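You operate a simulated robot arm through the tools that you are given. There is no shell and no other tool.

Carry out the task below with a simulated robot arm. There is one attempt and no reset: what you move stays moved.

Task
Load the yellow post as the card says, lock its collar, free the bar.
Fine: the collar is tight before the latch lever is freed; the pointer rests in the green band.

It is judged by the outcome, as a careful person would: the job done as asked, and still so three seconds after it is handed in. It fails if anything else is knocked over, pushed out of place, dropped, spilled or broken.

Robot
A 7-joint arm with a two-finger parallel gripper, fixed in place. Base frame: the origin is at the foot of the arm, x ahead of it, y to its left, z up; the work surface is at about z = 0.74. Lengths are in m, angles in rad, forces in N, time in s.
Its first joint turns from -2.897 to 2.897 rad. Payload 4.4 kg.
Tool frame: the origin (TCP) lies between the finger pads and is the grasp point; the fingertips stand 0.023 m ahead of it; z points along the fingers, y is the line along which they close. The gripper opens to 0.094 m. The fingers are 0.038 m wide and 0.01 m thick; the gripper's body (0.054 by 0.096 m) begins 0.039 m behind the TCP.
Orientation is told as [roll, pitch, yaw] about the base's x, y, z axes, in that order, counted from this pose: with the fingers straight down and closing along the base's y, the tool's x points along the base's -x, its y along +y and its z along -z.

Tools
- The arm moves only by the tool nudge_tool. Its argument "plan" is a list of rows, each an object (a shift or turn left out is 0, a gripper value left out holds the last) with "dr": the turn, a rotation vector about the tool's x, y, z in rad, a list of three; "dp": the shift along the tool's x, y, z in m, a list of three; "claw": the gripper command, from -1 (fully open) to 1 (shut), values between in proportion. In form: [{"dr": [ax, ay, az], "dp": [tx, ty, tz], "claw": claw}, ...]. A call has 1 to 20 rows; each row shifts and turns the commanded pose from where the row before left it, along the tool's axes as they then stand. A row lasts 0.2 s, in which the tool goes at most 0.05 m and 0.15 rad; a call with a longer step from one row to the next is refused whole, and so is a gripper value outside its range. A pose out of reach is approached as far as the arm can. The call stops where the force on the tool passes 40 N (or 10 N more than at its start, if that is more) or the arm is blocked; 0.2 s more then pass. Each finger travels about 0.072 m/s and halts on what it meets, pressing with about 28 N; the grip force reading is that of the motor and also rises with nothing between the fingers. The clock runs only during rows and for 0.2 s after the last one: add rows that do not move to give the fingers time. The reply holds the time, the measured pose of the TCP, the force on the tool along the base axes, the opening and the grip force, in the units named above and with some noise, with the torque about the TCP (base axes, N m) and any sound that the robot's microphone picked up.
- Cameras (640 x 400 px; columns grow to the right, rows downward): "scene" is fixed at [0.3982, 0.499, 1.3939]; the picture's right is [-0.66, -0.75, 0.00], its down [-0.43, 0.38, -0.82] and it looks along [0.62, -0.54, -0.57] (base axes); focal length 339 px, centre (320, 200). "wrist" rides on the gripper at [0.086, 0.016, -0.074] in the tool frame; the picture's right is [-0.18, 0.98, 0.00], its down [-0.58, -0.11, -0.81] and it looks along [-0.79, -0.15, 0.59] (tool axes); focal length 243 px, centre (320, 200). There is no depth. A picture from a camera that has moved, and an enlarged one, comes with that camera's place and axes in the base frame and with its lens.
- capture(camera): a new picture of that camera. It takes no simulated time.
- inspect(camera, box): a new picture of the part [left, top, right, bottom] of that camera's present view, enlarged. It takes no simulated time.
- finish_job(): hands the job in; it is judged then, once.

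Places have to be worked out from the pictures, the camera data and where the tool is seen. Open the gripper and draw the arm clear of the work before you hand the job in, unless the task says otherwise.

The tools are called by a JSON object that holds its "method" and its "body". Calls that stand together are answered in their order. nudge_tool: Moves the arm, as the interface text tells. Its arguments: {"type":"object","properties":{"plan":{"type":"array","items":{"type":"object","properties":{"dr":{"type":"array","items":{"type":"number"}},"dp":{"type":"array","items":{"type":"number"}},"claw":{"type":"number"}}}}},"required":["plan"]} The other tools are called the same way: capture (camera) takes a picture; inspect (camera, box) takes an enlarged picture of a part of a camera's view; finish_job () hands the job in.

At the start:

```text
clock: 0.0
tcp_pos: [0.8325, 0.1952, 1.1239]
orientation: [0.001, 0.001, 0.001]
wrist_force: [0.5, -0.1, -0.4]
torque: [-0.04, 0.02, 0.01]
width: 0.094
gripper_force: 0.1
```

scene: 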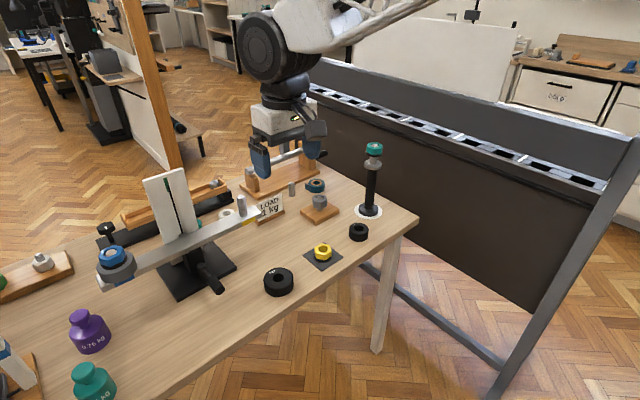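
wrist: 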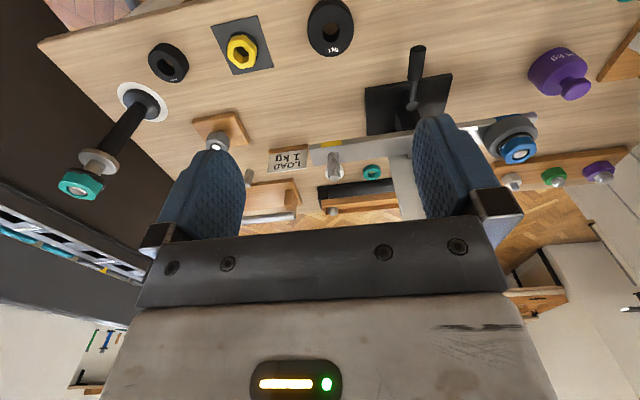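

I'll begin by looking closely at the scene before moving anything.

{"method": "inspect", "body": {"camera": "scene", "box": [80, 140, 280, 300]}}

{"method": "inspect", "body": {"camera": "scene", "box": [230, 130, 430, 300]}}

{"method": "inspect", "body": {"camera": "scene", "box": [0, 220, 200, 400]}}

{"method": "inspect", "body": {"camera": "wrist", "box": [100, 0, 370, 220]}}

{"method": "inspect", "body": {"camera": "wrist", "box": [340, 0, 640, 220]}}

```text
2.50 times, centred on (180, 220) of scene
camera zoom: at [0.3982, 0.499, 1.3939], right [-0.66, -0.75, 0.0], down [-0.43, 0.38, -0.82], along [0.62, -0.54, -0.57], focal length 848 px, centre (670, 150)
```

zoom: 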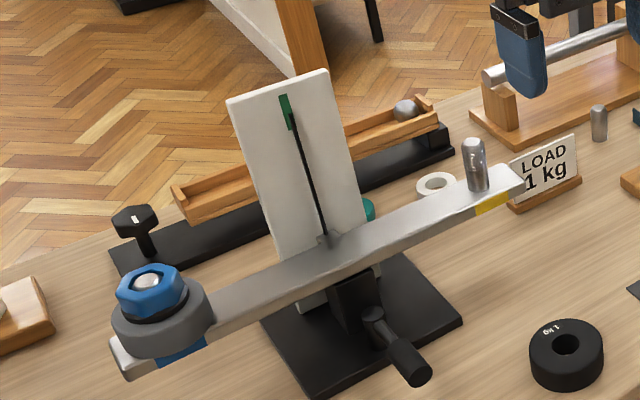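

```text
2.35 times, centred on (330, 215) of scene
camera zoom: at [0.3982, 0.499, 1.3939], right [-0.66, -0.75, 0.0], down [-0.43, 0.38, -0.82], along [0.62, -0.54, -0.57], focal length 798 px, centre (296, 165)
```

zoom: 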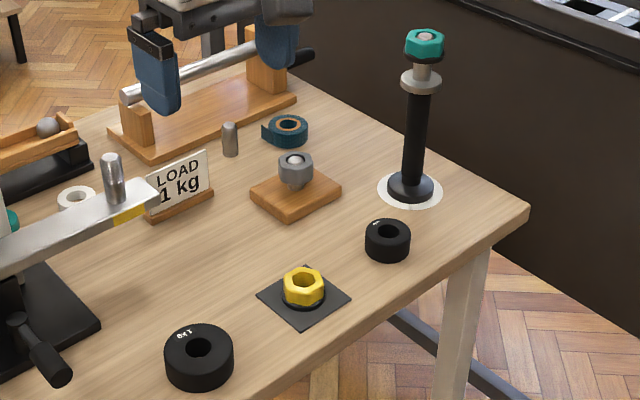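

```text
2.22 times, centred on (100, 310) of scene
camera zoom: at [0.3982, 0.499, 1.3939], right [-0.66, -0.75, 0.0], down [-0.43, 0.38, -0.82], along [0.62, -0.54, -0.57], focal length 754 px, centre (809, -44)
```

zoom: 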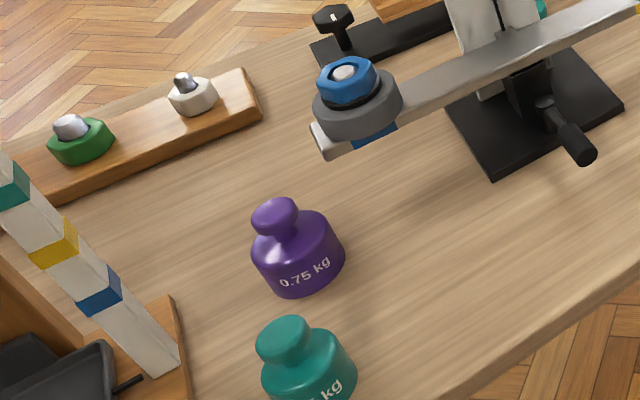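

```text
1.82 times, centred on (235, 110) of wrist
camera zoom: at [0.7464, 0.2112, 1.1978], right [0.18, 0.98, 0.0], down [0.58, -0.11, 0.81], along [0.79, -0.15, -0.59], focal length 441 px, centre (474, 364)
```

zoom: 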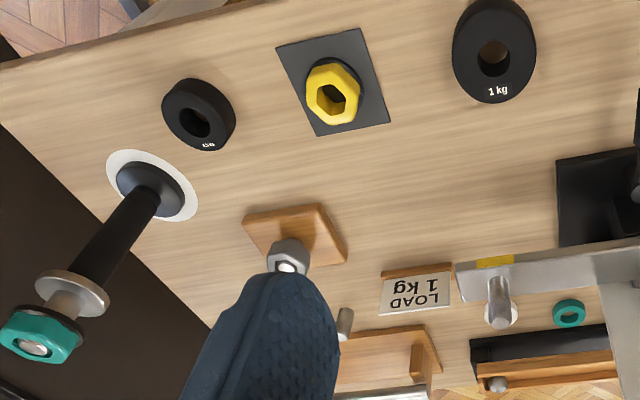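

```text
1.82 times, centred on (490, 110) of wrist
camera zoom: at [0.7464, 0.2112, 1.1978], right [0.18, 0.98, 0.0], down [0.58, -0.11, 0.81], along [0.79, -0.15, -0.59], focal length 441 px, centre (11, 364)
```

zoom: 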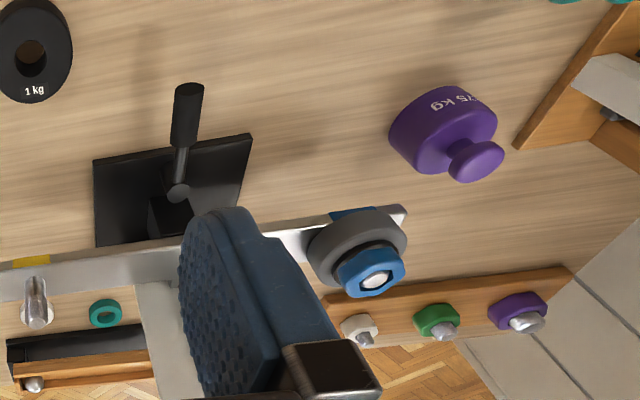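

The bar balances on a stand at x≈1.08. Its empty post, marked yellow, is near (1.08, 0.17), the 1 kg ring is near (0.886, 0.205), and the yellow collar is near (0.90, 0.05). I'll zoom in to read the labels and study the latch lever and the post.

{"method": "inspect", "body": {"camera": "scene", "box": [225, 180, 305, 230]}}

{"method": "inspect", "body": {"camera": "scene", "box": [150, 230, 250, 300]}}

{"method": "inspect", "body": {"camera": "scene", "box": [140, 160, 220, 230]}}

{"method": "inspect", "body": {"camera": "wrist", "box": [140, 20, 220, 90]}}

{"method": "inspect", "body": {"camera": "wrist", "box": [200, 0, 300, 80]}}

{"method": "inspect", "body": {"camera": "scene", "box": [90, 235, 150, 295]}}

```text
8.00 times, centred on (265, 205) of scene
camera zoom: at [0.3982, 0.499, 1.3939], right [-0.66, -0.75, 0.0], down [-0.43, 0.38, -0.82], along [0.62, -0.54, -0.57], focal length 2715 px, centre (760, 160)
```

zoom: 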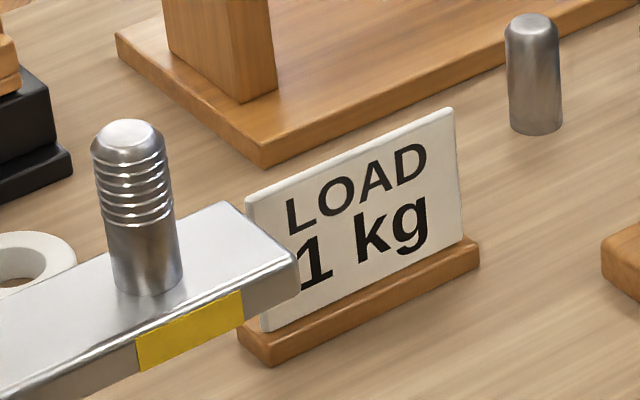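

```text
5.71 times, centred on (200, 265) of scene
camera zoom: at [0.3982, 0.499, 1.3939], right [-0.66, -0.75, 0.0], down [-0.43, 0.38, -0.82], along [0.62, -0.54, -0.57], focal length 1939 px, centre (1006, -171)
```

zoom: 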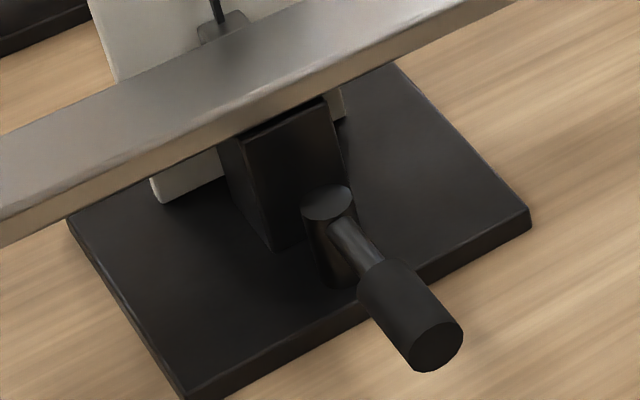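

```text
5.71 times, centred on (180, 195) of scene
camera zoom: at [0.3982, 0.499, 1.3939], right [-0.66, -0.75, 0.0], down [-0.43, 0.38, -0.82], along [0.62, -0.54, -0.57], focal length 1939 px, centre (1120, 229)
```

zoom: 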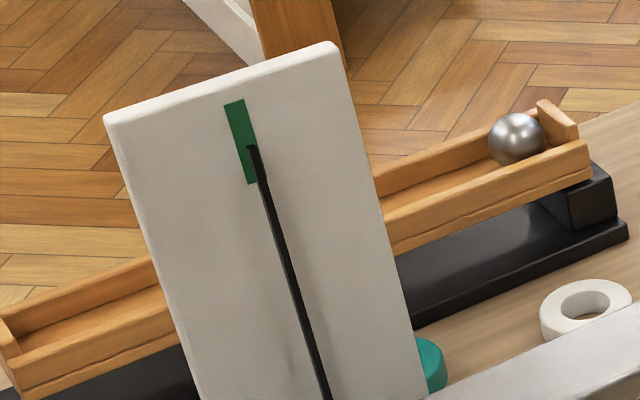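

```text
5.71 times, centred on (180, 55) of wrist
camera zoom: at [0.7464, 0.2112, 1.1978], right [0.18, 0.98, 0.0], down [0.58, -0.11, 0.81], along [0.79, -0.15, -0.59], focal length 1386 px, centre (1120, 1029)
```

zoom: 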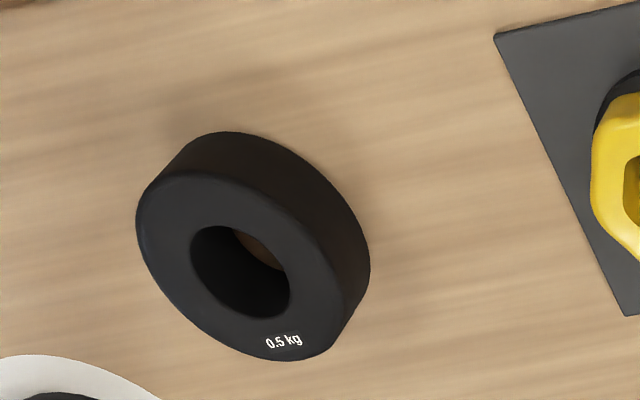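

```text
5.00 times, centred on (250, 40) of wrist
camera zoom: at [0.7464, 0.2112, 1.1978], right [0.18, 0.98, 0.0], down [0.58, -0.11, 0.81], along [0.79, -0.15, -0.59], focal length 1213 px, centre (670, 1000)
```

zoom: 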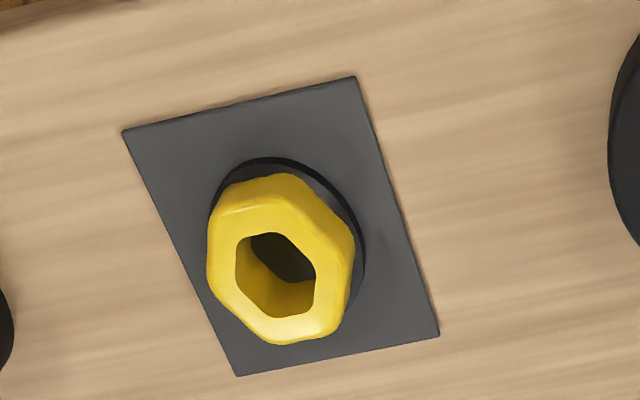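

```text
6.67 times, centred on (120, 265) of scene
camera zoom: at [0.3982, 0.499, 1.3939], right [-0.66, -0.75, 0.0], down [-0.43, 0.38, -0.82], along [0.62, -0.54, -0.57], focal length 2262 px, centre (1653, -233)
```

zoom: 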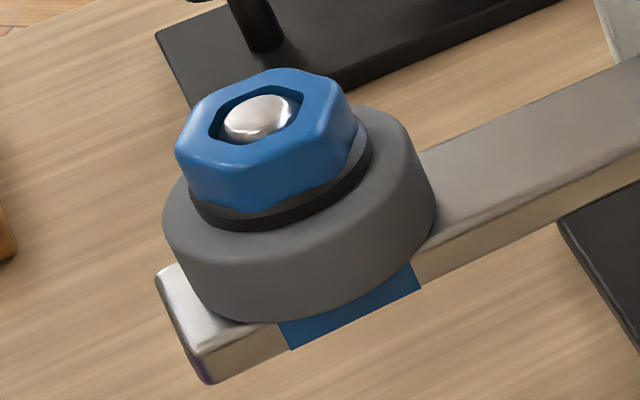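

The card asks for 1 kg, so I'll use the large black ring (the other one reads 0.5 kg), and the pointer currently sits at the green band. The post may be near the edge of reach at about 1.09 m, so I'll test that safely high up and get a closer wrist view.

{"method": "nudge_tool", "body": {"plan": [{"dp": [-0.035, -0.003, 0.01]}, {"dp": [-0.035, -0.003, 0.01]}, {"dp": [-0.035, -0.003, 0.01]}, {"dp": [-0.035, -0.003, 0.01]}, {"dp": [-0.035, -0.003, 0.01]}, {"dp": [-0.035, -0.003, 0.01]}, {"dp": [0, 0, 0]}]}}

{"method": "capture", "body": {"camera": "wrist"}}

{"method": "capture", "body": {"camera": "scene"}}

```text
clock: 1.6
tcp_pos: [1.0418, 0.1761, 1.0639]
orientation: [-0.001, -0.002, 0.0]
wrist_force: [-0.8, -0.3, -0.2]
torque: [-0.01, -0.04, 0.01]
width: 0.0939
gripper_force: 0.0
```

```text
taken
camera wrist: at [0.9557, 0.1928, 1.1381], right [0.18, 0.98, 0.0], down [0.58, -0.11, 0.81], along [0.79, -0.15, -0.59], focal length 243 px, centre (320, 200)
```

wrist: 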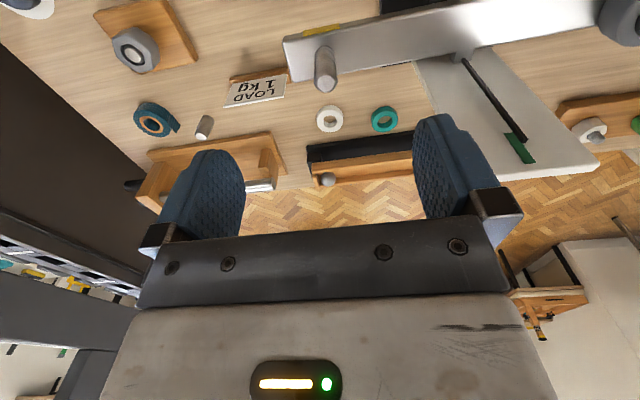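

```text
taken
```

scene: 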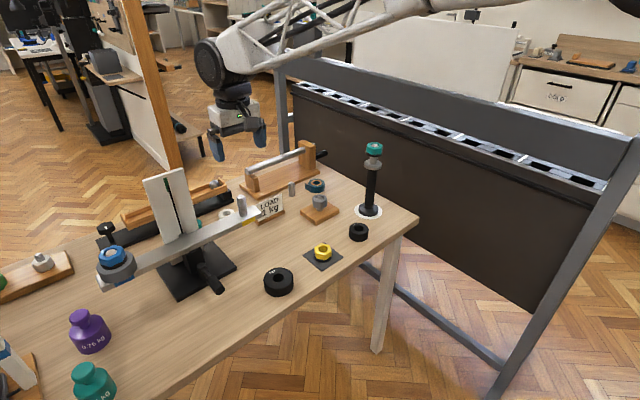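

The arm reaches x=1.04 easily here. I'll zoom in to pin down the post's position.

{"method": "inspect", "body": {"camera": "wrist", "box": [270, 10, 390, 110]}}

{"method": "inspect", "body": {"camera": "wrist", "box": [400, 0, 640, 180]}}

```text
4.00 times, centred on (330, 60) of wrist
camera zoom: at [0.9557, 0.1928, 1.1381], right [0.18, 0.98, 0.0], down [0.58, -0.11, 0.81], along [0.79, -0.15, -0.59], focal length 970 px, centre (280, 760)
```

zoom: 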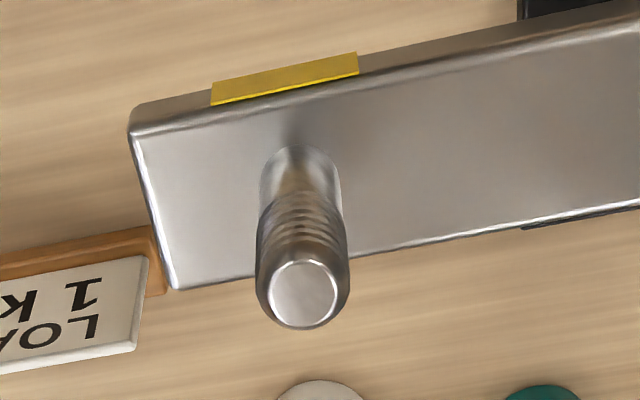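

```text
2.22 times, centred on (520, 90) of wrist
camera zoom: at [0.9557, 0.1928, 1.1381], right [0.18, 0.98, 0.0], down [0.58, -0.11, 0.81], along [0.79, -0.15, -0.59], focal length 539 px, centre (-124, 444)
```

zoom: 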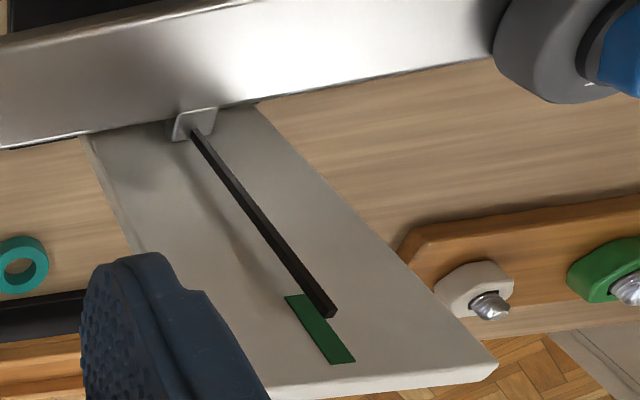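

The post top is at about (1.079, 0.175, 0.90), the bar top is near z≈0.845, and the post is about 22 mm thick. Next I'll move above the 1 kg ring for a close view.

{"method": "nudge_tool", "body": {"plan": [{"dp": [0.0312, 0.0058, 0.0188]}, {"dp": [0.0312, 0.0058, 0.0188]}, {"dp": [0.0312, 0.0058, 0.0188]}, {"dp": [0.0312, 0.0058, 0.0188]}, {"dp": [0.0312, 0.0058, 0.0188]}, {"dp": [0, 0, 0]}]}}

{"method": "capture", "body": {"camera": "wrist"}}

{"method": "inspect", "body": {"camera": "wrist", "box": [240, 0, 400, 100]}}

{"method": "inspect", "body": {"camera": "scene", "box": [240, 250, 320, 310]}}

```text
clock: 3.0
tcp_pos: [0.8867, 0.2055, 0.969]
orientation: [-0.001, 0.0, -0.001]
wrist_force: [-0.6, 0.3, 0.0]
torque: [-0.02, -0.03, -0.02]
width: 0.0939
gripper_force: 0.2
```

```text
taken
camera wrist: at [0.8011, 0.2221, 1.0442], right [0.18, 0.98, 0.0], down [0.58, -0.11, 0.81], along [0.79, -0.15, -0.59], focal length 243 px, centre (320, 200)
```

wrist: 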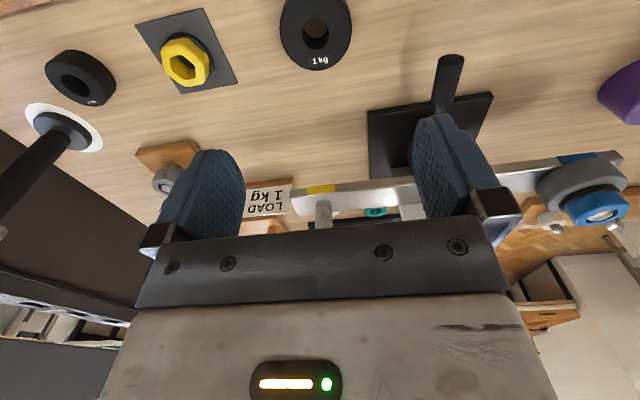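

```text
4.00 times, centred on (320, 50) of wrist
camera zoom: at [0.8011, 0.2221, 1.0442], right [0.18, 0.98, 0.0], down [0.58, -0.11, 0.81], along [0.79, -0.15, -0.59], focal length 970 px, centre (320, 800)
```

zoom: 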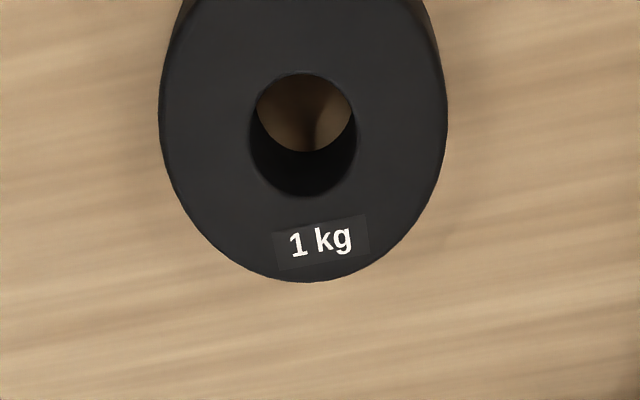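

```text
6.67 times, centred on (280, 280) of scene
camera zoom: at [0.3982, 0.499, 1.3939], right [-0.66, -0.75, 0.0], down [-0.43, 0.38, -0.82], along [0.62, -0.54, -0.57], focal length 2262 px, centre (587, -333)
```

zoom: 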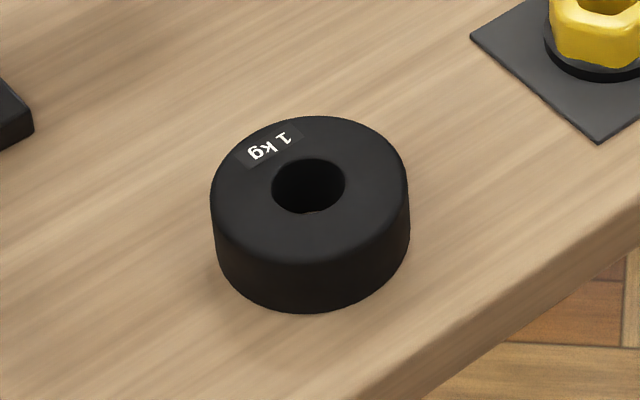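

Combining both views puts the ring's centre at about (0.895, 0.200), with its top at z≈0.766, a diameter near 70 mm and a hole near 26 mm. I'll descend partway and check alignment.

{"method": "nudge_tool", "body": {"plan": [{"dp": [-0.0083, -0.0055, 0.03]}, {"dp": [0, 0, 0.04]}, {"dp": [0, 0, 0.04]}, {"dp": [0, 0, 0.02]}, {"dp": [0, 0, 0]}]}}

{"method": "capture", "body": {"camera": "wrist"}}

{"method": "inspect", "body": {"camera": "scene", "box": [220, 200, 340, 310]}}

```text
clock: 4.2
tcp_pos: [0.8948, 0.2, 0.8377]
orientation: [-0.001, 0.001, -0.001]
wrist_force: [-0.2, -0.2, 0.7]
torque: [0.02, -0.04, -0.03]
width: 0.0939
gripper_force: 0.0
```

```text
taken
camera wrist: at [0.8082, 0.2163, 0.9127], right [0.18, 0.98, 0.0], down [0.58, -0.11, 0.81], along [0.79, -0.15, -0.59], focal length 243 px, centre (320, 200)
```

wrist: 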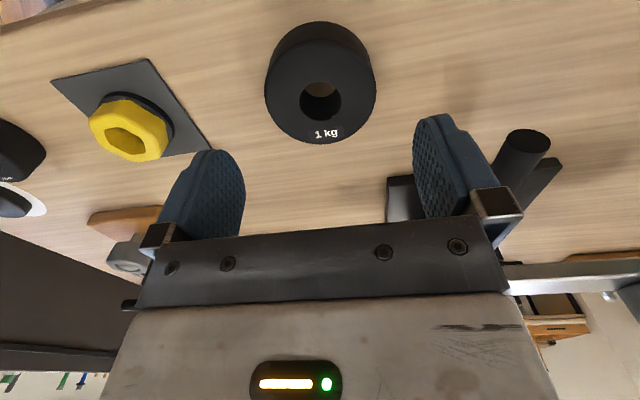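

```text
3.64 times, centred on (280, 255) of scene
camera zoom: at [0.3982, 0.499, 1.3939], right [-0.66, -0.75, 0.0], down [-0.43, 0.38, -0.82], along [0.62, -0.54, -0.57], focal length 1234 px, centre (466, 0)
```

zoom: 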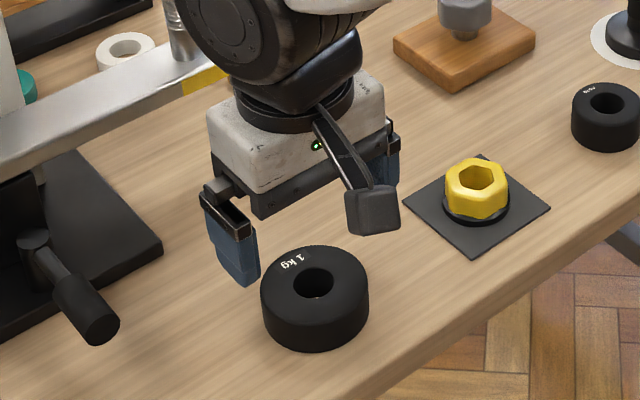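

The hole is centred on the tool to within about 1 mm, so I'll go down to z≈0.768, with the fingertips just above the table, and close.

{"method": "nudge_tool", "body": {"plan": [{"dp": [0, 0, 0.035]}, {"dp": [0, 0, 0.025]}, {"dp": [0, 0, 0.0097]}, {"dp": [0, 0, 0]}, {"claw": 1}, {"claw": 1}, {"claw": 1}, {"claw": 1}, {"claw": 1}]}}

{"method": "capture", "body": {"camera": "wrist"}}

{"method": "inspect", "body": {"camera": "scene", "box": [220, 200, 340, 310]}}

```text
clock: 6.2
tcp_pos: [0.8943, 0.2022, 0.768]
orientation: [0.001, -0.001, 0.0]
wrist_force: [0.1, -6.4, 0.6]
torque: [-0.37, 0.04, -0.01]
width: 0.0717
gripper_force: 28.3
```

```text
taken
camera wrist: at [0.8088, 0.2174, 0.8432], right [0.18, 0.98, 0.0], down [0.58, -0.11, 0.81], along [0.79, -0.15, -0.59], focal length 243 px, centre (320, 200)
```

wrist: 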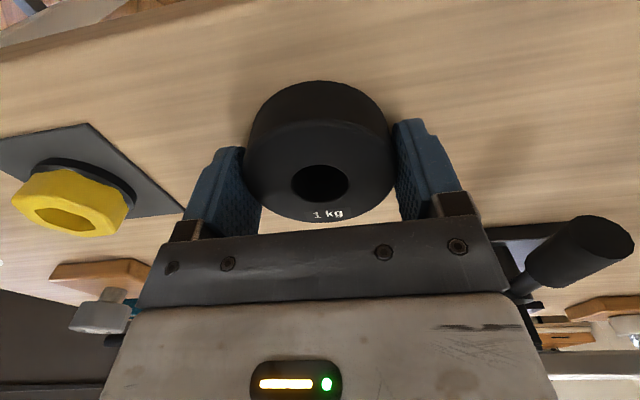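

```text
3.64 times, centred on (280, 255) of scene
camera zoom: at [0.3982, 0.499, 1.3939], right [-0.66, -0.75, 0.0], down [-0.43, 0.38, -0.82], along [0.62, -0.54, -0.57], focal length 1234 px, centre (466, 0)
```

zoom: 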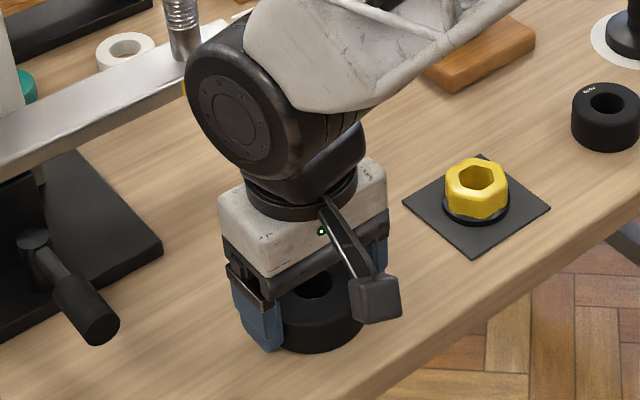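

The ring is gripped at 71.7 mm. I'll lift straight up and check that it holds.

{"method": "nudge_tool", "body": {"plan": [{"dp": [0, 0, -0.015]}, {"dp": [0, 0, -0.025]}, {"dp": [0, 0, -0.035]}, {"dp": [0, 0, -0.035]}, {"dp": [0, 0, -0.035]}, {"dp": [0, 0, -0.035]}, {"dp": [0, 0, 0]}]}}

{"method": "capture", "body": {"camera": "wrist"}}

{"method": "inspect", "body": {"camera": "wrist", "box": [220, 60, 420, 240]}}

{"method": "inspect", "body": {"camera": "scene", "box": [220, 130, 340, 240]}}

```text
clock: 7.8
tcp_pos: [0.8962, 0.1991, 0.9485]
orientation: [0.0, 0.0, 0.0]
wrist_force: [-0.1, -0.1, -9.8]
torque: [0.02, 0.01, 0.02]
width: 0.0716
gripper_force: 28.0
```

```text
taken
camera wrist: at [0.81, 0.2154, 1.0225], right [0.18, 0.98, 0.0], down [0.58, -0.11, 0.81], along [0.79, -0.15, -0.59], focal length 243 px, centre (320, 200)
```

wrist: 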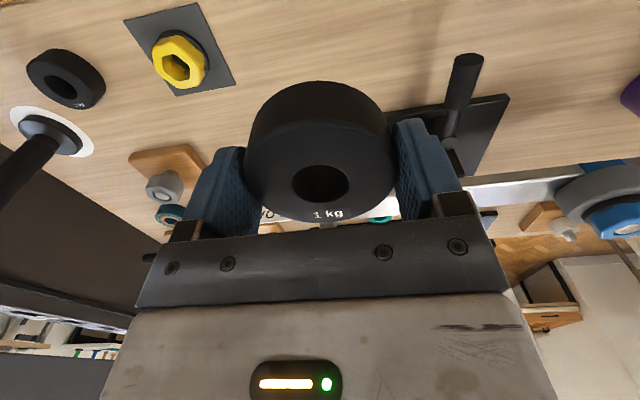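

```text
2.22 times, centred on (320, 150) of wrist
camera zoom: at [0.81, 0.2154, 1.0225], right [0.18, 0.98, 0.0], down [0.58, -0.11, 0.81], along [0.79, -0.15, -0.59], focal length 539 px, centre (320, 311)
```

zoom: 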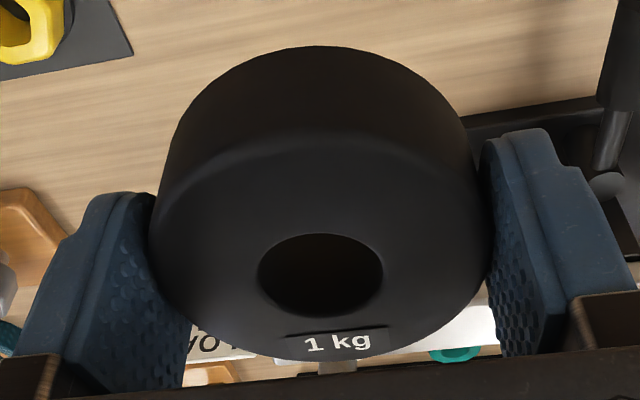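

```text
3.64 times, centred on (280, 185) of scene
camera zoom: at [0.3982, 0.499, 1.3939], right [-0.66, -0.75, 0.0], down [-0.43, 0.38, -0.82], along [0.62, -0.54, -0.57], focal length 1234 px, centre (466, 254)
```

zoom: 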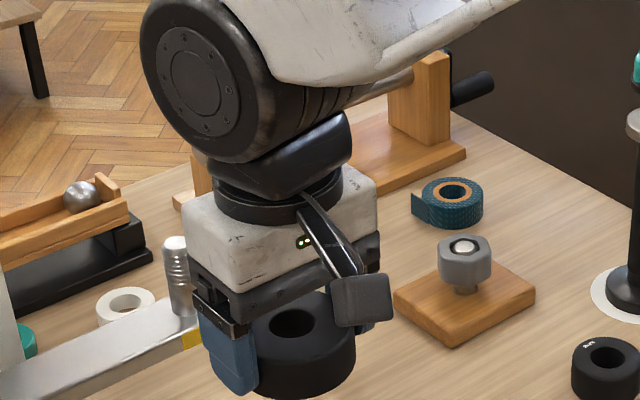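

The force reads −9.8 N, so this is the 1 kg ring, and its hole sits right at the TCP with its top level with the TCP and its bottom about 28 mm lower. I'll raise it and carry it over the post, which I place at about (1.082, 0.175).

{"method": "nudge_tool", "body": {"plan": [{"dp": [0, 0, -0.03]}, {"dp": [-0.031, -0.004, -0.006]}, {"dp": [-0.031, -0.004, 0]}, {"dp": [-0.031, -0.004, 0]}, {"dp": [-0.031, -0.004, 0]}, {"dp": [-0.031, -0.004, 0]}, {"dp": [-0.031, -0.004, 0]}, {"dp": [0, 0, 0]}, {"dp": [0, 0, 0]}]}}

{"method": "capture", "body": {"camera": "wrist"}}

{"method": "inspect", "body": {"camera": "scene", "box": [190, 130, 290, 230]}}

```text
clock: 9.8
tcp_pos: [1.0803, 0.1767, 0.9847]
orientation: [0.0, -0.001, -0.001]
wrist_force: [0.6, 0.6, -9.4]
torque: [0.0, 0.0, -0.01]
width: 0.0718
gripper_force: 27.9
```

```text
taken
camera wrist: at [0.9943, 0.1926, 1.0597], right [0.18, 0.98, 0.0], down [0.58, -0.11, 0.81], along [0.79, -0.15, -0.59], focal length 243 px, centre (320, 200)
```

wrist: 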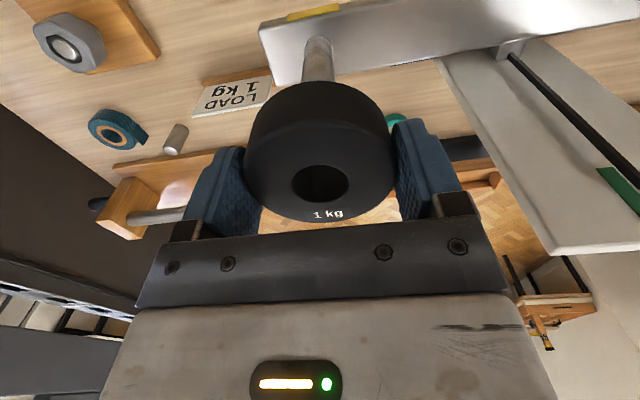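

```text
4.00 times, centred on (240, 180) of scene
camera zoom: at [0.3982, 0.499, 1.3939], right [-0.66, -0.75, 0.0], down [-0.43, 0.38, -0.82], along [0.62, -0.54, -0.57], focal length 1357 px, centre (640, 280)
```

zoom: 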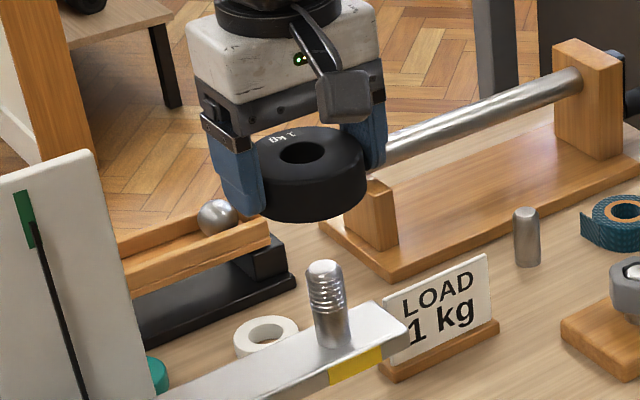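

In the wrist view, a vertical post directly under the TCP should appear exactly at column 320. I'll zoom in to measure the remaining offset.

{"method": "inspect", "body": {"camera": "wrist", "box": [260, 0, 380, 100]}}

{"method": "inspect", "body": {"camera": "scene", "box": [220, 150, 290, 220]}}

```text
4.00 times, centred on (320, 50) of wrist
camera zoom: at [0.9943, 0.1926, 1.0597], right [0.18, 0.98, 0.0], down [0.58, -0.11, 0.81], along [0.79, -0.15, -0.59], focal length 970 px, centre (320, 800)
```

zoom: 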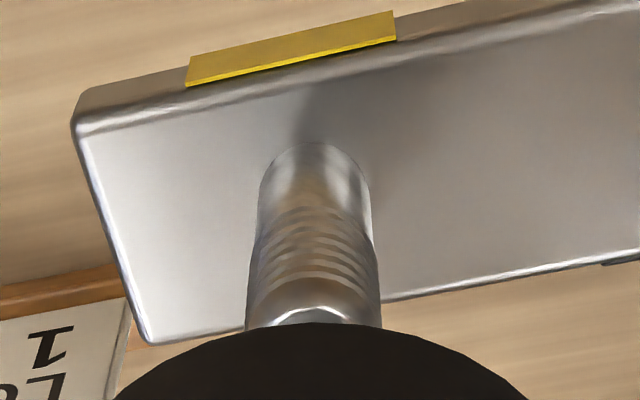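

```text
5.71 times, centred on (255, 185) of scene
camera zoom: at [0.3982, 0.499, 1.3939], right [-0.66, -0.75, 0.0], down [-0.43, 0.38, -0.82], along [0.62, -0.54, -0.57], focal length 1939 px, centre (691, 286)
```

zoom: 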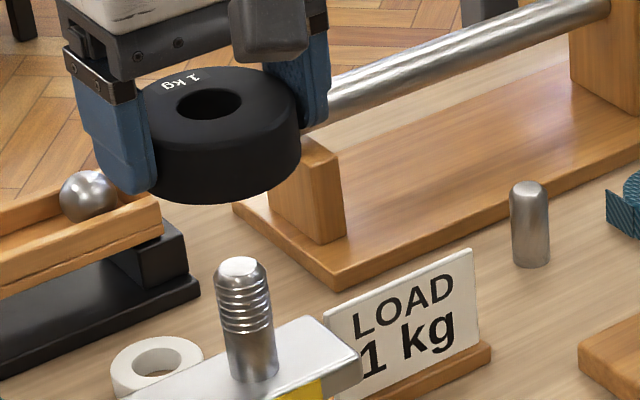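

The post is about 1 mm toward −y of the hole axis and x agrees within 1 mm. The ring's bottom should reach the post top at TCP z≈0.928, so I'll correct y and lower to just past that, watching the force.

{"method": "nudge_tool", "body": {"plan": [{"dp": [0, -0.001, 0.02]}, {"dp": [0, 0, 0.02]}, {"dp": [0, 0, 0.007]}, {"dp": [0, 0, 0.004]}, {"dp": [0, 0, 0.004]}, {"dp": [0, 0, 0.004]}, {"dp": [0, 0, 0.003]}, {"dp": [0, 0, 0]}]}}

{"method": "inspect", "body": {"camera": "scene", "box": [200, 150, 290, 230]}}

{"method": "inspect", "body": {"camera": "wrist", "box": [220, 20, 420, 240]}}

```text
clock: 11.6
tcp_pos: [1.0808, 0.1769, 0.9237]
orientation: [0.002, -0.001, 0.0]
wrist_force: [-0.6, -0.7, -9.8]
torque: [0.01, -0.01, -0.01]
width: 0.0719
gripper_force: 27.6
```

```text
5.00 times, centred on (245, 190) of scene
camera zoom: at [0.3982, 0.499, 1.3939], right [-0.66, -0.75, 0.0], down [-0.43, 0.38, -0.82], along [0.62, -0.54, -0.57], focal length 1697 px, centre (695, 250)
```

zoom: 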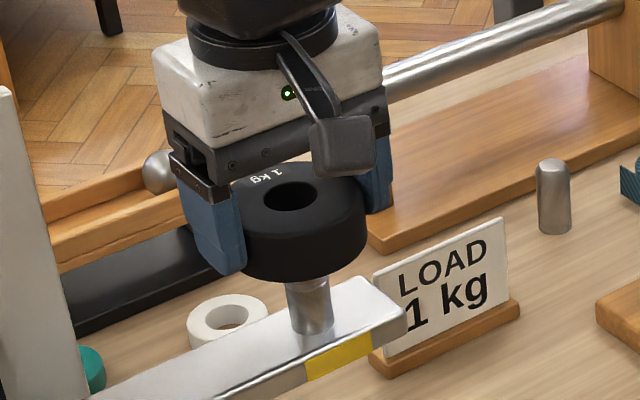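

```text
1.82 times, centred on (320, 130) of wrist
camera zoom: at [0.9946, 0.1922, 0.9982], right [0.18, 0.98, 0.0], down [0.58, -0.11, 0.81], along [0.79, -0.15, -0.59], focal length 441 px, centre (320, 327)
```

zoom: 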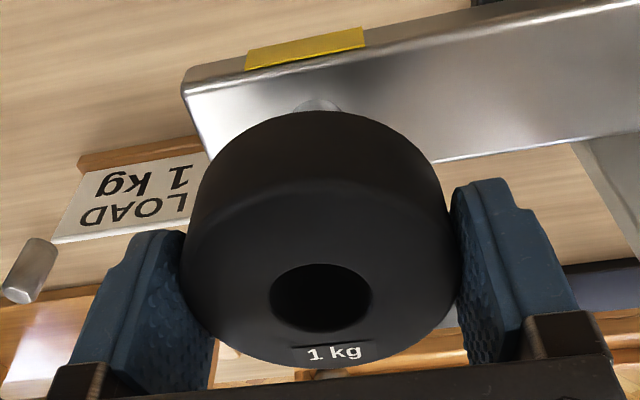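

No contact force yet, and the ring appears centred over the post. I'll continue down in small steps.

{"method": "nudge_tool", "body": {"plan": [{"dp": [0, 0, 0.004]}, {"dp": [0, 0, 0.004]}, {"dp": [0, 0, 0.004]}, {"dp": [0, 0, 0.004]}, {"dp": [0, 0, 0.004]}, {"dp": [0, 0, 0]}]}}

{"method": "inspect", "body": {"camera": "wrist", "box": [220, 20, 420, 240]}}

{"method": "inspect", "body": {"camera": "scene", "box": [200, 150, 290, 230]}}

```text
clock: 13.0
tcp_pos: [1.0804, 0.1758, 0.9029]
orientation: [0.001, -0.001, -0.002]
wrist_force: [-0.8, 0.7, -9.5]
torque: [0.0, -0.02, 0.0]
width: 0.0717
gripper_force: 28.6
```

```text
1.82 times, centred on (320, 130) of wrist
camera zoom: at [0.9944, 0.192, 0.9777], right [0.18, 0.98, 0.0], down [0.58, -0.11, 0.81], along [0.79, -0.15, -0.59], focal length 441 px, centre (320, 327)
```

zoom: 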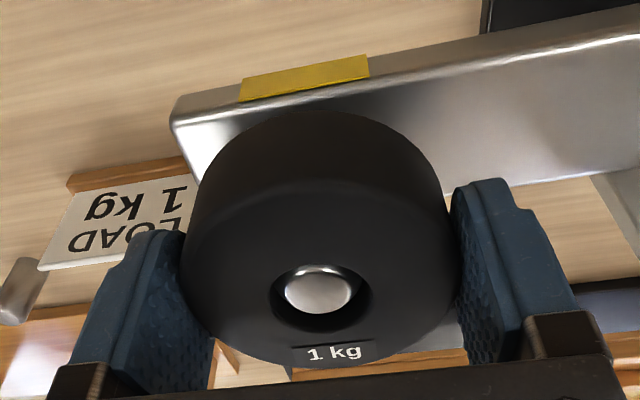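

```text
5.00 times, centred on (245, 190) of scene
camera zoom: at [0.3982, 0.499, 1.3939], right [-0.66, -0.75, 0.0], down [-0.43, 0.38, -0.82], along [0.62, -0.54, -0.57], focal length 1697 px, centre (695, 250)
```

zoom: 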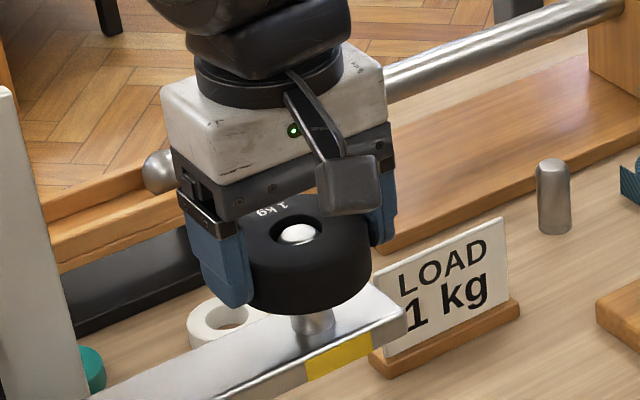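

The post is coming up centred through the hole with no side force. I'll continue down toward the bar, with the ring expected to seat at TCP z≈0.871.

{"method": "nudge_tool", "body": {"plan": [{"dp": [0, 0, 0.005]}, {"dp": [0, 0, 0.005]}, {"dp": [0, 0, 0.005]}, {"dp": [0, 0, 0.005]}, {"dp": [0, 0, 0.003]}, {"dp": [0, 0, 0]}]}}

{"method": "inspect", "body": {"camera": "scene", "box": [200, 150, 290, 230]}}

```text
clock: 14.4
tcp_pos: [1.0802, 0.1751, 0.8796]
orientation: [-0.001, 0.0, 0.0]
wrist_force: [-0.2, 0.0, -9.6]
torque: [0.0, 0.0, 0.0]
width: 0.0721
gripper_force: 28.3
```

```text
5.00 times, centred on (245, 190) of scene
camera zoom: at [0.3982, 0.499, 1.3939], right [-0.66, -0.75, 0.0], down [-0.43, 0.38, -0.82], along [0.62, -0.54, -0.57], focal length 1697 px, centre (695, 250)
```

zoom: 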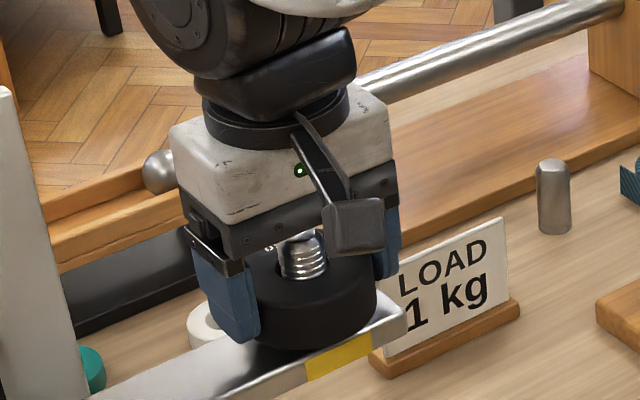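

About 8 mm may remain, so I'll take finer steps to feel for the seat.

{"method": "nudge_tool", "body": {"plan": [{"dp": [0, 0, 0.002]}, {"dp": [0, 0, 0.002]}, {"dp": [0, 0, 0.0015]}, {"dp": [0, 0, 0]}]}}

```text
clock: 15.4
tcp_pos: [1.0816, 0.1755, 0.8761]
orientation: [0.0, 0.0, -0.001]
wrist_force: [1.2, -0.5, -10.0]
torque: [0.02, 0.0, -0.02]
width: 0.0717
gripper_force: 28.3
```

Still hanging free, so I'll continue in 1 mm steps.

{"method": "nudge_tool", "body": {"plan": [{"dp": [0, 0, 0.001]}, {"dp": [0, 0, 0.001]}, {"dp": [0, 0, 0]}]}}

{"method": "inspect", "body": {"camera": "scene", "box": [220, 170, 290, 230]}}

```text
clock: 16.2
tcp_pos: [1.0804, 0.1759, 0.8729]
orientation: [0.0, 0.0, 0.0]
wrist_force: [-1.3, -1.9, -5.5]
torque: [-0.21, 0.03, -0.08]
width: 0.0718
gripper_force: 28.1
```

```text
6.67 times, centred on (255, 200) of scene
camera zoom: at [0.3982, 0.499, 1.3939], right [-0.66, -0.75, 0.0], down [-0.43, 0.38, -0.82], along [0.62, -0.54, -0.57], focal length 2262 px, centre (753, 200)
```

zoom: 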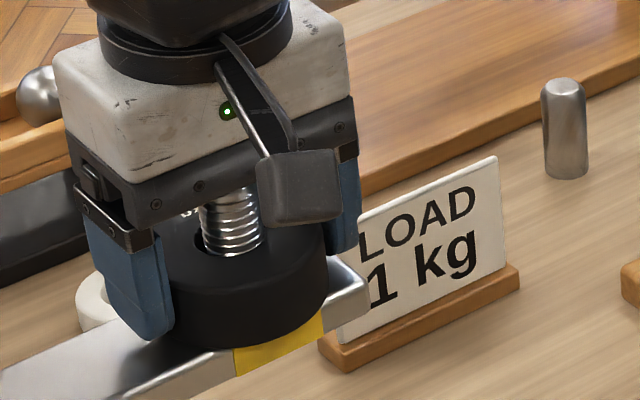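

The load is dropping from −10 to −5.5 N, so the ring is touching the bar. I'll go one more millimetre to seat it, then open the gripper and check.

{"method": "nudge_tool", "body": {"plan": [{"dp": [0, 0, 0.001]}, {"dp": [0, 0, 0]}]}}

```text
clock: 16.8
tcp_pos: [1.0811, 0.176, 0.8711]
orientation: [0.001, -0.002, -0.001]
wrist_force: [3.2, -4.0, 2.3]
torque: [0.08, 0.21, 0.08]
width: 0.0716
gripper_force: 27.7
```

The force is now slightly positive, so the ring is seated. I'll open the gripper and hold still.

{"method": "nudge_tool", "body": {"plan": [{"claw": 0.3}, {"claw": -0.3}, {"claw": -1}, {"claw": -1}, {"claw": -1}]}}

{"method": "capture", "body": {"camera": "wrist"}}

{"method": "inspect", "body": {"camera": "scene", "box": [220, 170, 290, 230]}}

```text
clock: 18.0
tcp_pos: [1.0807, 0.1759, 0.8723]
orientation: [0.0, 0.001, 0.0]
wrist_force: [1.6, -0.6, 1.2]
torque: [0.03, 0.0, -0.01]
width: 0.0937
gripper_force: 0.0
```

```text
taken
camera wrist: at [0.9946, 0.1927, 0.9463], right [0.18, 0.98, 0.0], down [0.58, -0.11, 0.81], along [0.79, -0.15, -0.59], focal length 243 px, centre (320, 200)
```

wrist: 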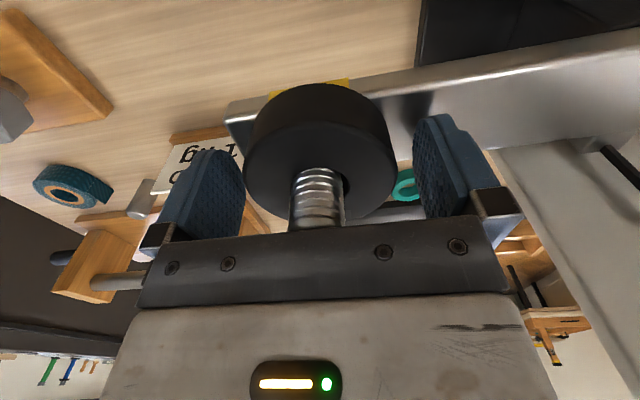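

```text
6.67 times, centred on (255, 200) of scene
camera zoom: at [0.3982, 0.499, 1.3939], right [-0.66, -0.75, 0.0], down [-0.43, 0.38, -0.82], along [0.62, -0.54, -0.57], focal length 2262 px, centre (753, 200)
```

zoom: 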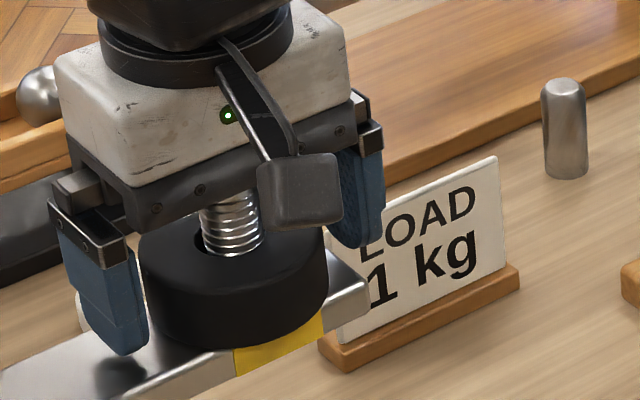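

The ring sits flat on the bar around the post. I'll rise clear and move to a viewpoint above the yellow collar near (0.90, 0.05).

{"method": "nudge_tool", "body": {"plan": [{"dp": [0, 0, -0.02]}, {"dp": [0, 0, -0.04]}, {"dp": [0, 0, -0.04]}, {"dp": [0, 0, -0.03]}, {"dp": [0.036, -0.025, 0.005]}, {"dp": [0.036, -0.025, 0.005]}, {"dp": [0.036, -0.025, 0.01]}, {"dp": [0.036, -0.025, 0.015]}, {"dp": [0.036, -0.025, 0.015]}, {"dp": [0, 0, 0]}]}}

{"method": "capture", "body": {"camera": "wrist"}}

{"method": "inspect", "body": {"camera": "wrist", "box": [260, 0, 380, 90]}}

{"method": "inspect", "body": {"camera": "scene", "box": [220, 170, 290, 230]}}

{"method": "inspect", "body": {"camera": "scene", "box": [290, 225, 350, 275]}}

```text
clock: 20.2
tcp_pos: [0.9012, 0.0502, 0.9492]
orientation: [0.001, -0.002, -0.001]
wrist_force: [0.0, -0.6, 0.6]
torque: [0.01, -0.03, 0.02]
width: 0.0939
gripper_force: 0.0
```

```text
taken
camera wrist: at [0.8154, 0.0658, 1.0236], right [0.18, 0.98, 0.0], down [0.58, -0.11, 0.81], along [0.79, -0.15, -0.59], focal length 243 px, centre (320, 200)
```

wrist: 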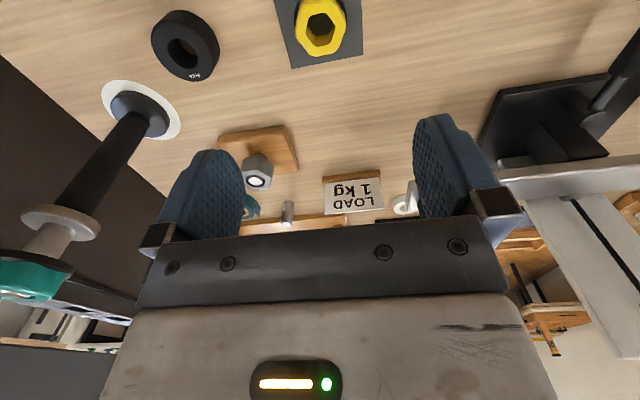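

```text
4.44 times, centred on (320, 45) of wrist
camera zoom: at [0.8154, 0.0658, 1.0236], right [0.18, 0.98, 0.0], down [0.58, -0.11, 0.81], along [0.79, -0.15, -0.59], focal length 1078 px, centre (320, 889)
```

zoom: 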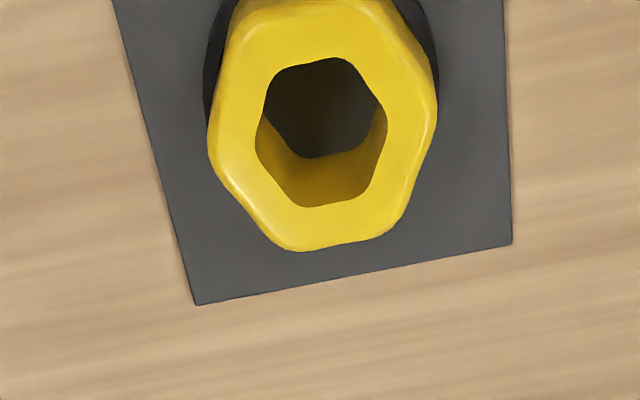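

```text
6.67 times, centred on (255, 200) of scene
camera zoom: at [0.3982, 0.499, 1.3939], right [-0.66, -0.75, 0.0], down [-0.43, 0.38, -0.82], along [0.62, -0.54, -0.57], focal length 2262 px, centre (753, 200)
```

zoom: 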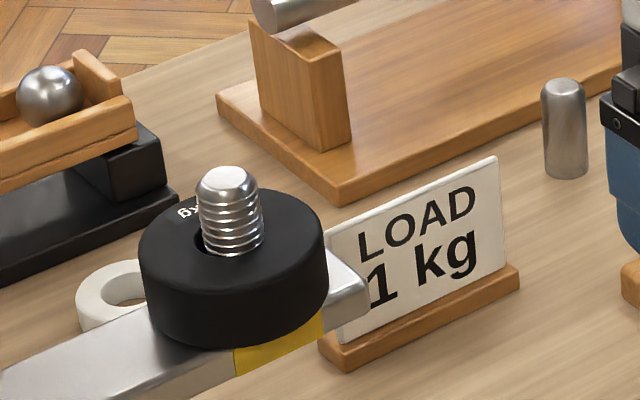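

```text
8.00 times, centred on (320, 250) of scene
camera zoom: at [0.3982, 0.499, 1.3939], right [-0.66, -0.75, 0.0], down [-0.43, 0.38, -0.82], along [0.62, -0.54, -0.57], focal length 2715 px, centre (320, -200)
```

zoom: 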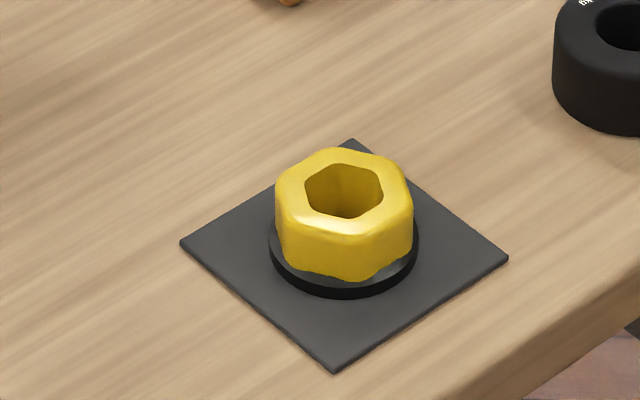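

The ring sits well on the post. The collar is at about (0.902, 0.050) with its top at z≈0.765, and it is a hexagon over a thin black flange. I'll go lower to read the hexagon's orientation.

{"method": "nudge_tool", "body": {"plan": [{"dp": [0, 0, 0.03]}, {"dp": [0, 0, 0.03]}, {"dp": [0, 0, 0.02]}, {"dp": [0, 0, 0]}]}}

{"method": "capture", "body": {"camera": "wrist"}}

{"method": "inspect", "body": {"camera": "wrist", "box": [260, 30, 380, 120]}}

```text
clock: 21.2
tcp_pos: [0.901, 0.0493, 0.8702]
orientation: [-0.001, 0.002, 0.0]
wrist_force: [-1.1, 0.0, -0.3]
torque: [0.0, -0.02, -0.03]
width: 0.094
gripper_force: 0.1
```

```text
taken
camera wrist: at [0.8142, 0.0661, 0.9448], right [0.18, 0.98, 0.0], down [0.58, -0.11, 0.81], along [0.79, -0.15, -0.59], focal length 243 px, centre (320, 200)
```

wrist: 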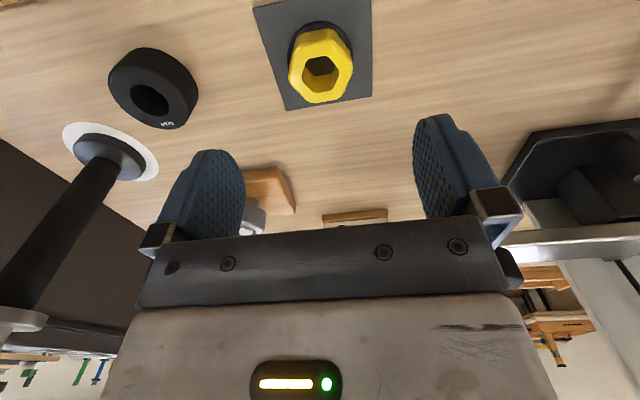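

```text
4.44 times, centred on (320, 75) of wrist
camera zoom: at [0.8142, 0.0661, 0.9448], right [0.18, 0.98, 0.0], down [0.58, -0.11, 0.81], along [0.79, -0.15, -0.59], focal length 1078 px, centre (320, 756)
```

zoom: 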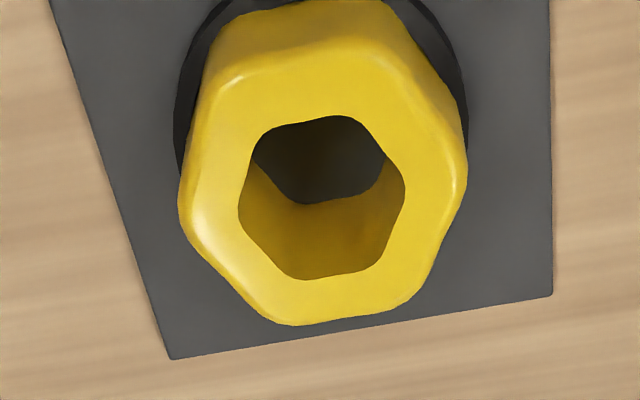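

The hexagon's corners point along ±y, so its flats face ±x and ±60° from x. I need the tool yawed by −30°, −90° or −150° from the current pose to grip flats. To leave as much clockwise travel as possible for tightening, I'll rise and see how far the wrist turns counter-clockwise.

{"method": "nudge_tool", "body": {"plan": [{"dp": [0, 0, -0.04]}, {"dp": [0, 0, -0.04]}, {"dr": [0, 0, -0.14]}, {"dr": [0, 0, -0.14]}, {"dr": [0, 0, -0.14]}, {"dr": [0, 0, -0.14]}, {"dr": [0, 0, -0.14]}, {"dr": [0, 0, -0.14]}, {"dr": [0, 0, -0.14]}, {"dr": [0, 0, -0.14]}, {"dr": [0, 0, -0.14]}, {"dr": [0, 0, -0.14]}, {"dr": [0, 0, -0.1708], "dp": [0, 0, 0]}, {"dp": [0, 0, 0]}]}}

```text
refused: row 13 steps farther than a row can; nothing moved
```

One row was over the limit and nothing moved, so I'll split it.

{"method": "nudge_tool", "body": {"plan": [{"dp": [0, 0, -0.04]}, {"dp": [0, 0, -0.04]}, {"dr": [0, 0, -0.1428]}, {"dr": [0, 0, -0.1428]}, {"dr": [0, 0, -0.1428]}, {"dr": [0, 0, -0.1428]}, {"dr": [0, 0, -0.1428]}, {"dr": [0, 0, -0.1428]}, {"dr": [0, 0, -0.1428]}, {"dr": [0, 0, -0.1428]}, {"dr": [0, 0, -0.1428]}, {"dr": [0, 0, -0.1428]}, {"dr": [0, 0, -0.1428]}, {"dp": [0, 0, 0]}]}}

{"method": "capture", "body": {"camera": "scene"}}

{"method": "capture", "body": {"camera": "wrist"}}

```text
clock: 24.2
tcp_pos: [0.9006, 0.0506, 0.951]
orientation: [0.0, -0.001, 1.573]
wrist_force: [0.2, -0.1, 0.4]
torque: [0.02, 0.01, 0.01]
width: 0.0939
gripper_force: 0.0
```

```text
taken
```

scene: 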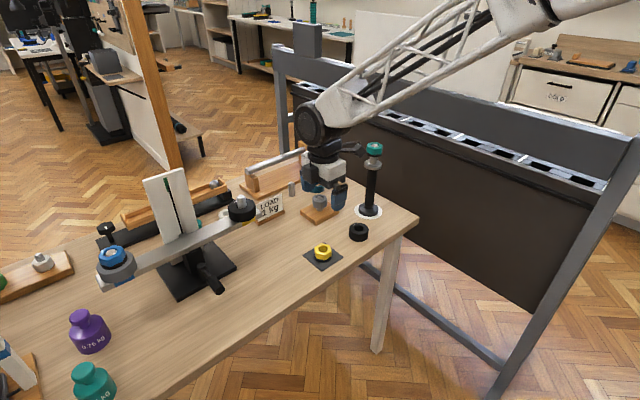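

```text
taken
camera wrist: at [0.8857, -0.0364, 1.0262], right [-0.98, 0.18, 0.0], down [0.11, 0.58, 0.81], along [0.15, 0.79, -0.59], focal length 243 px, centre (320, 200)
```

wrist: 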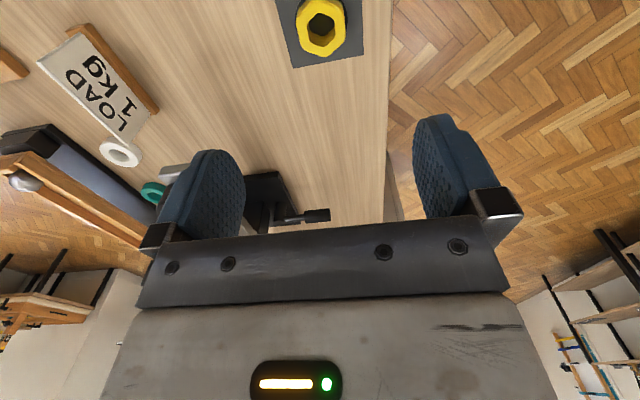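

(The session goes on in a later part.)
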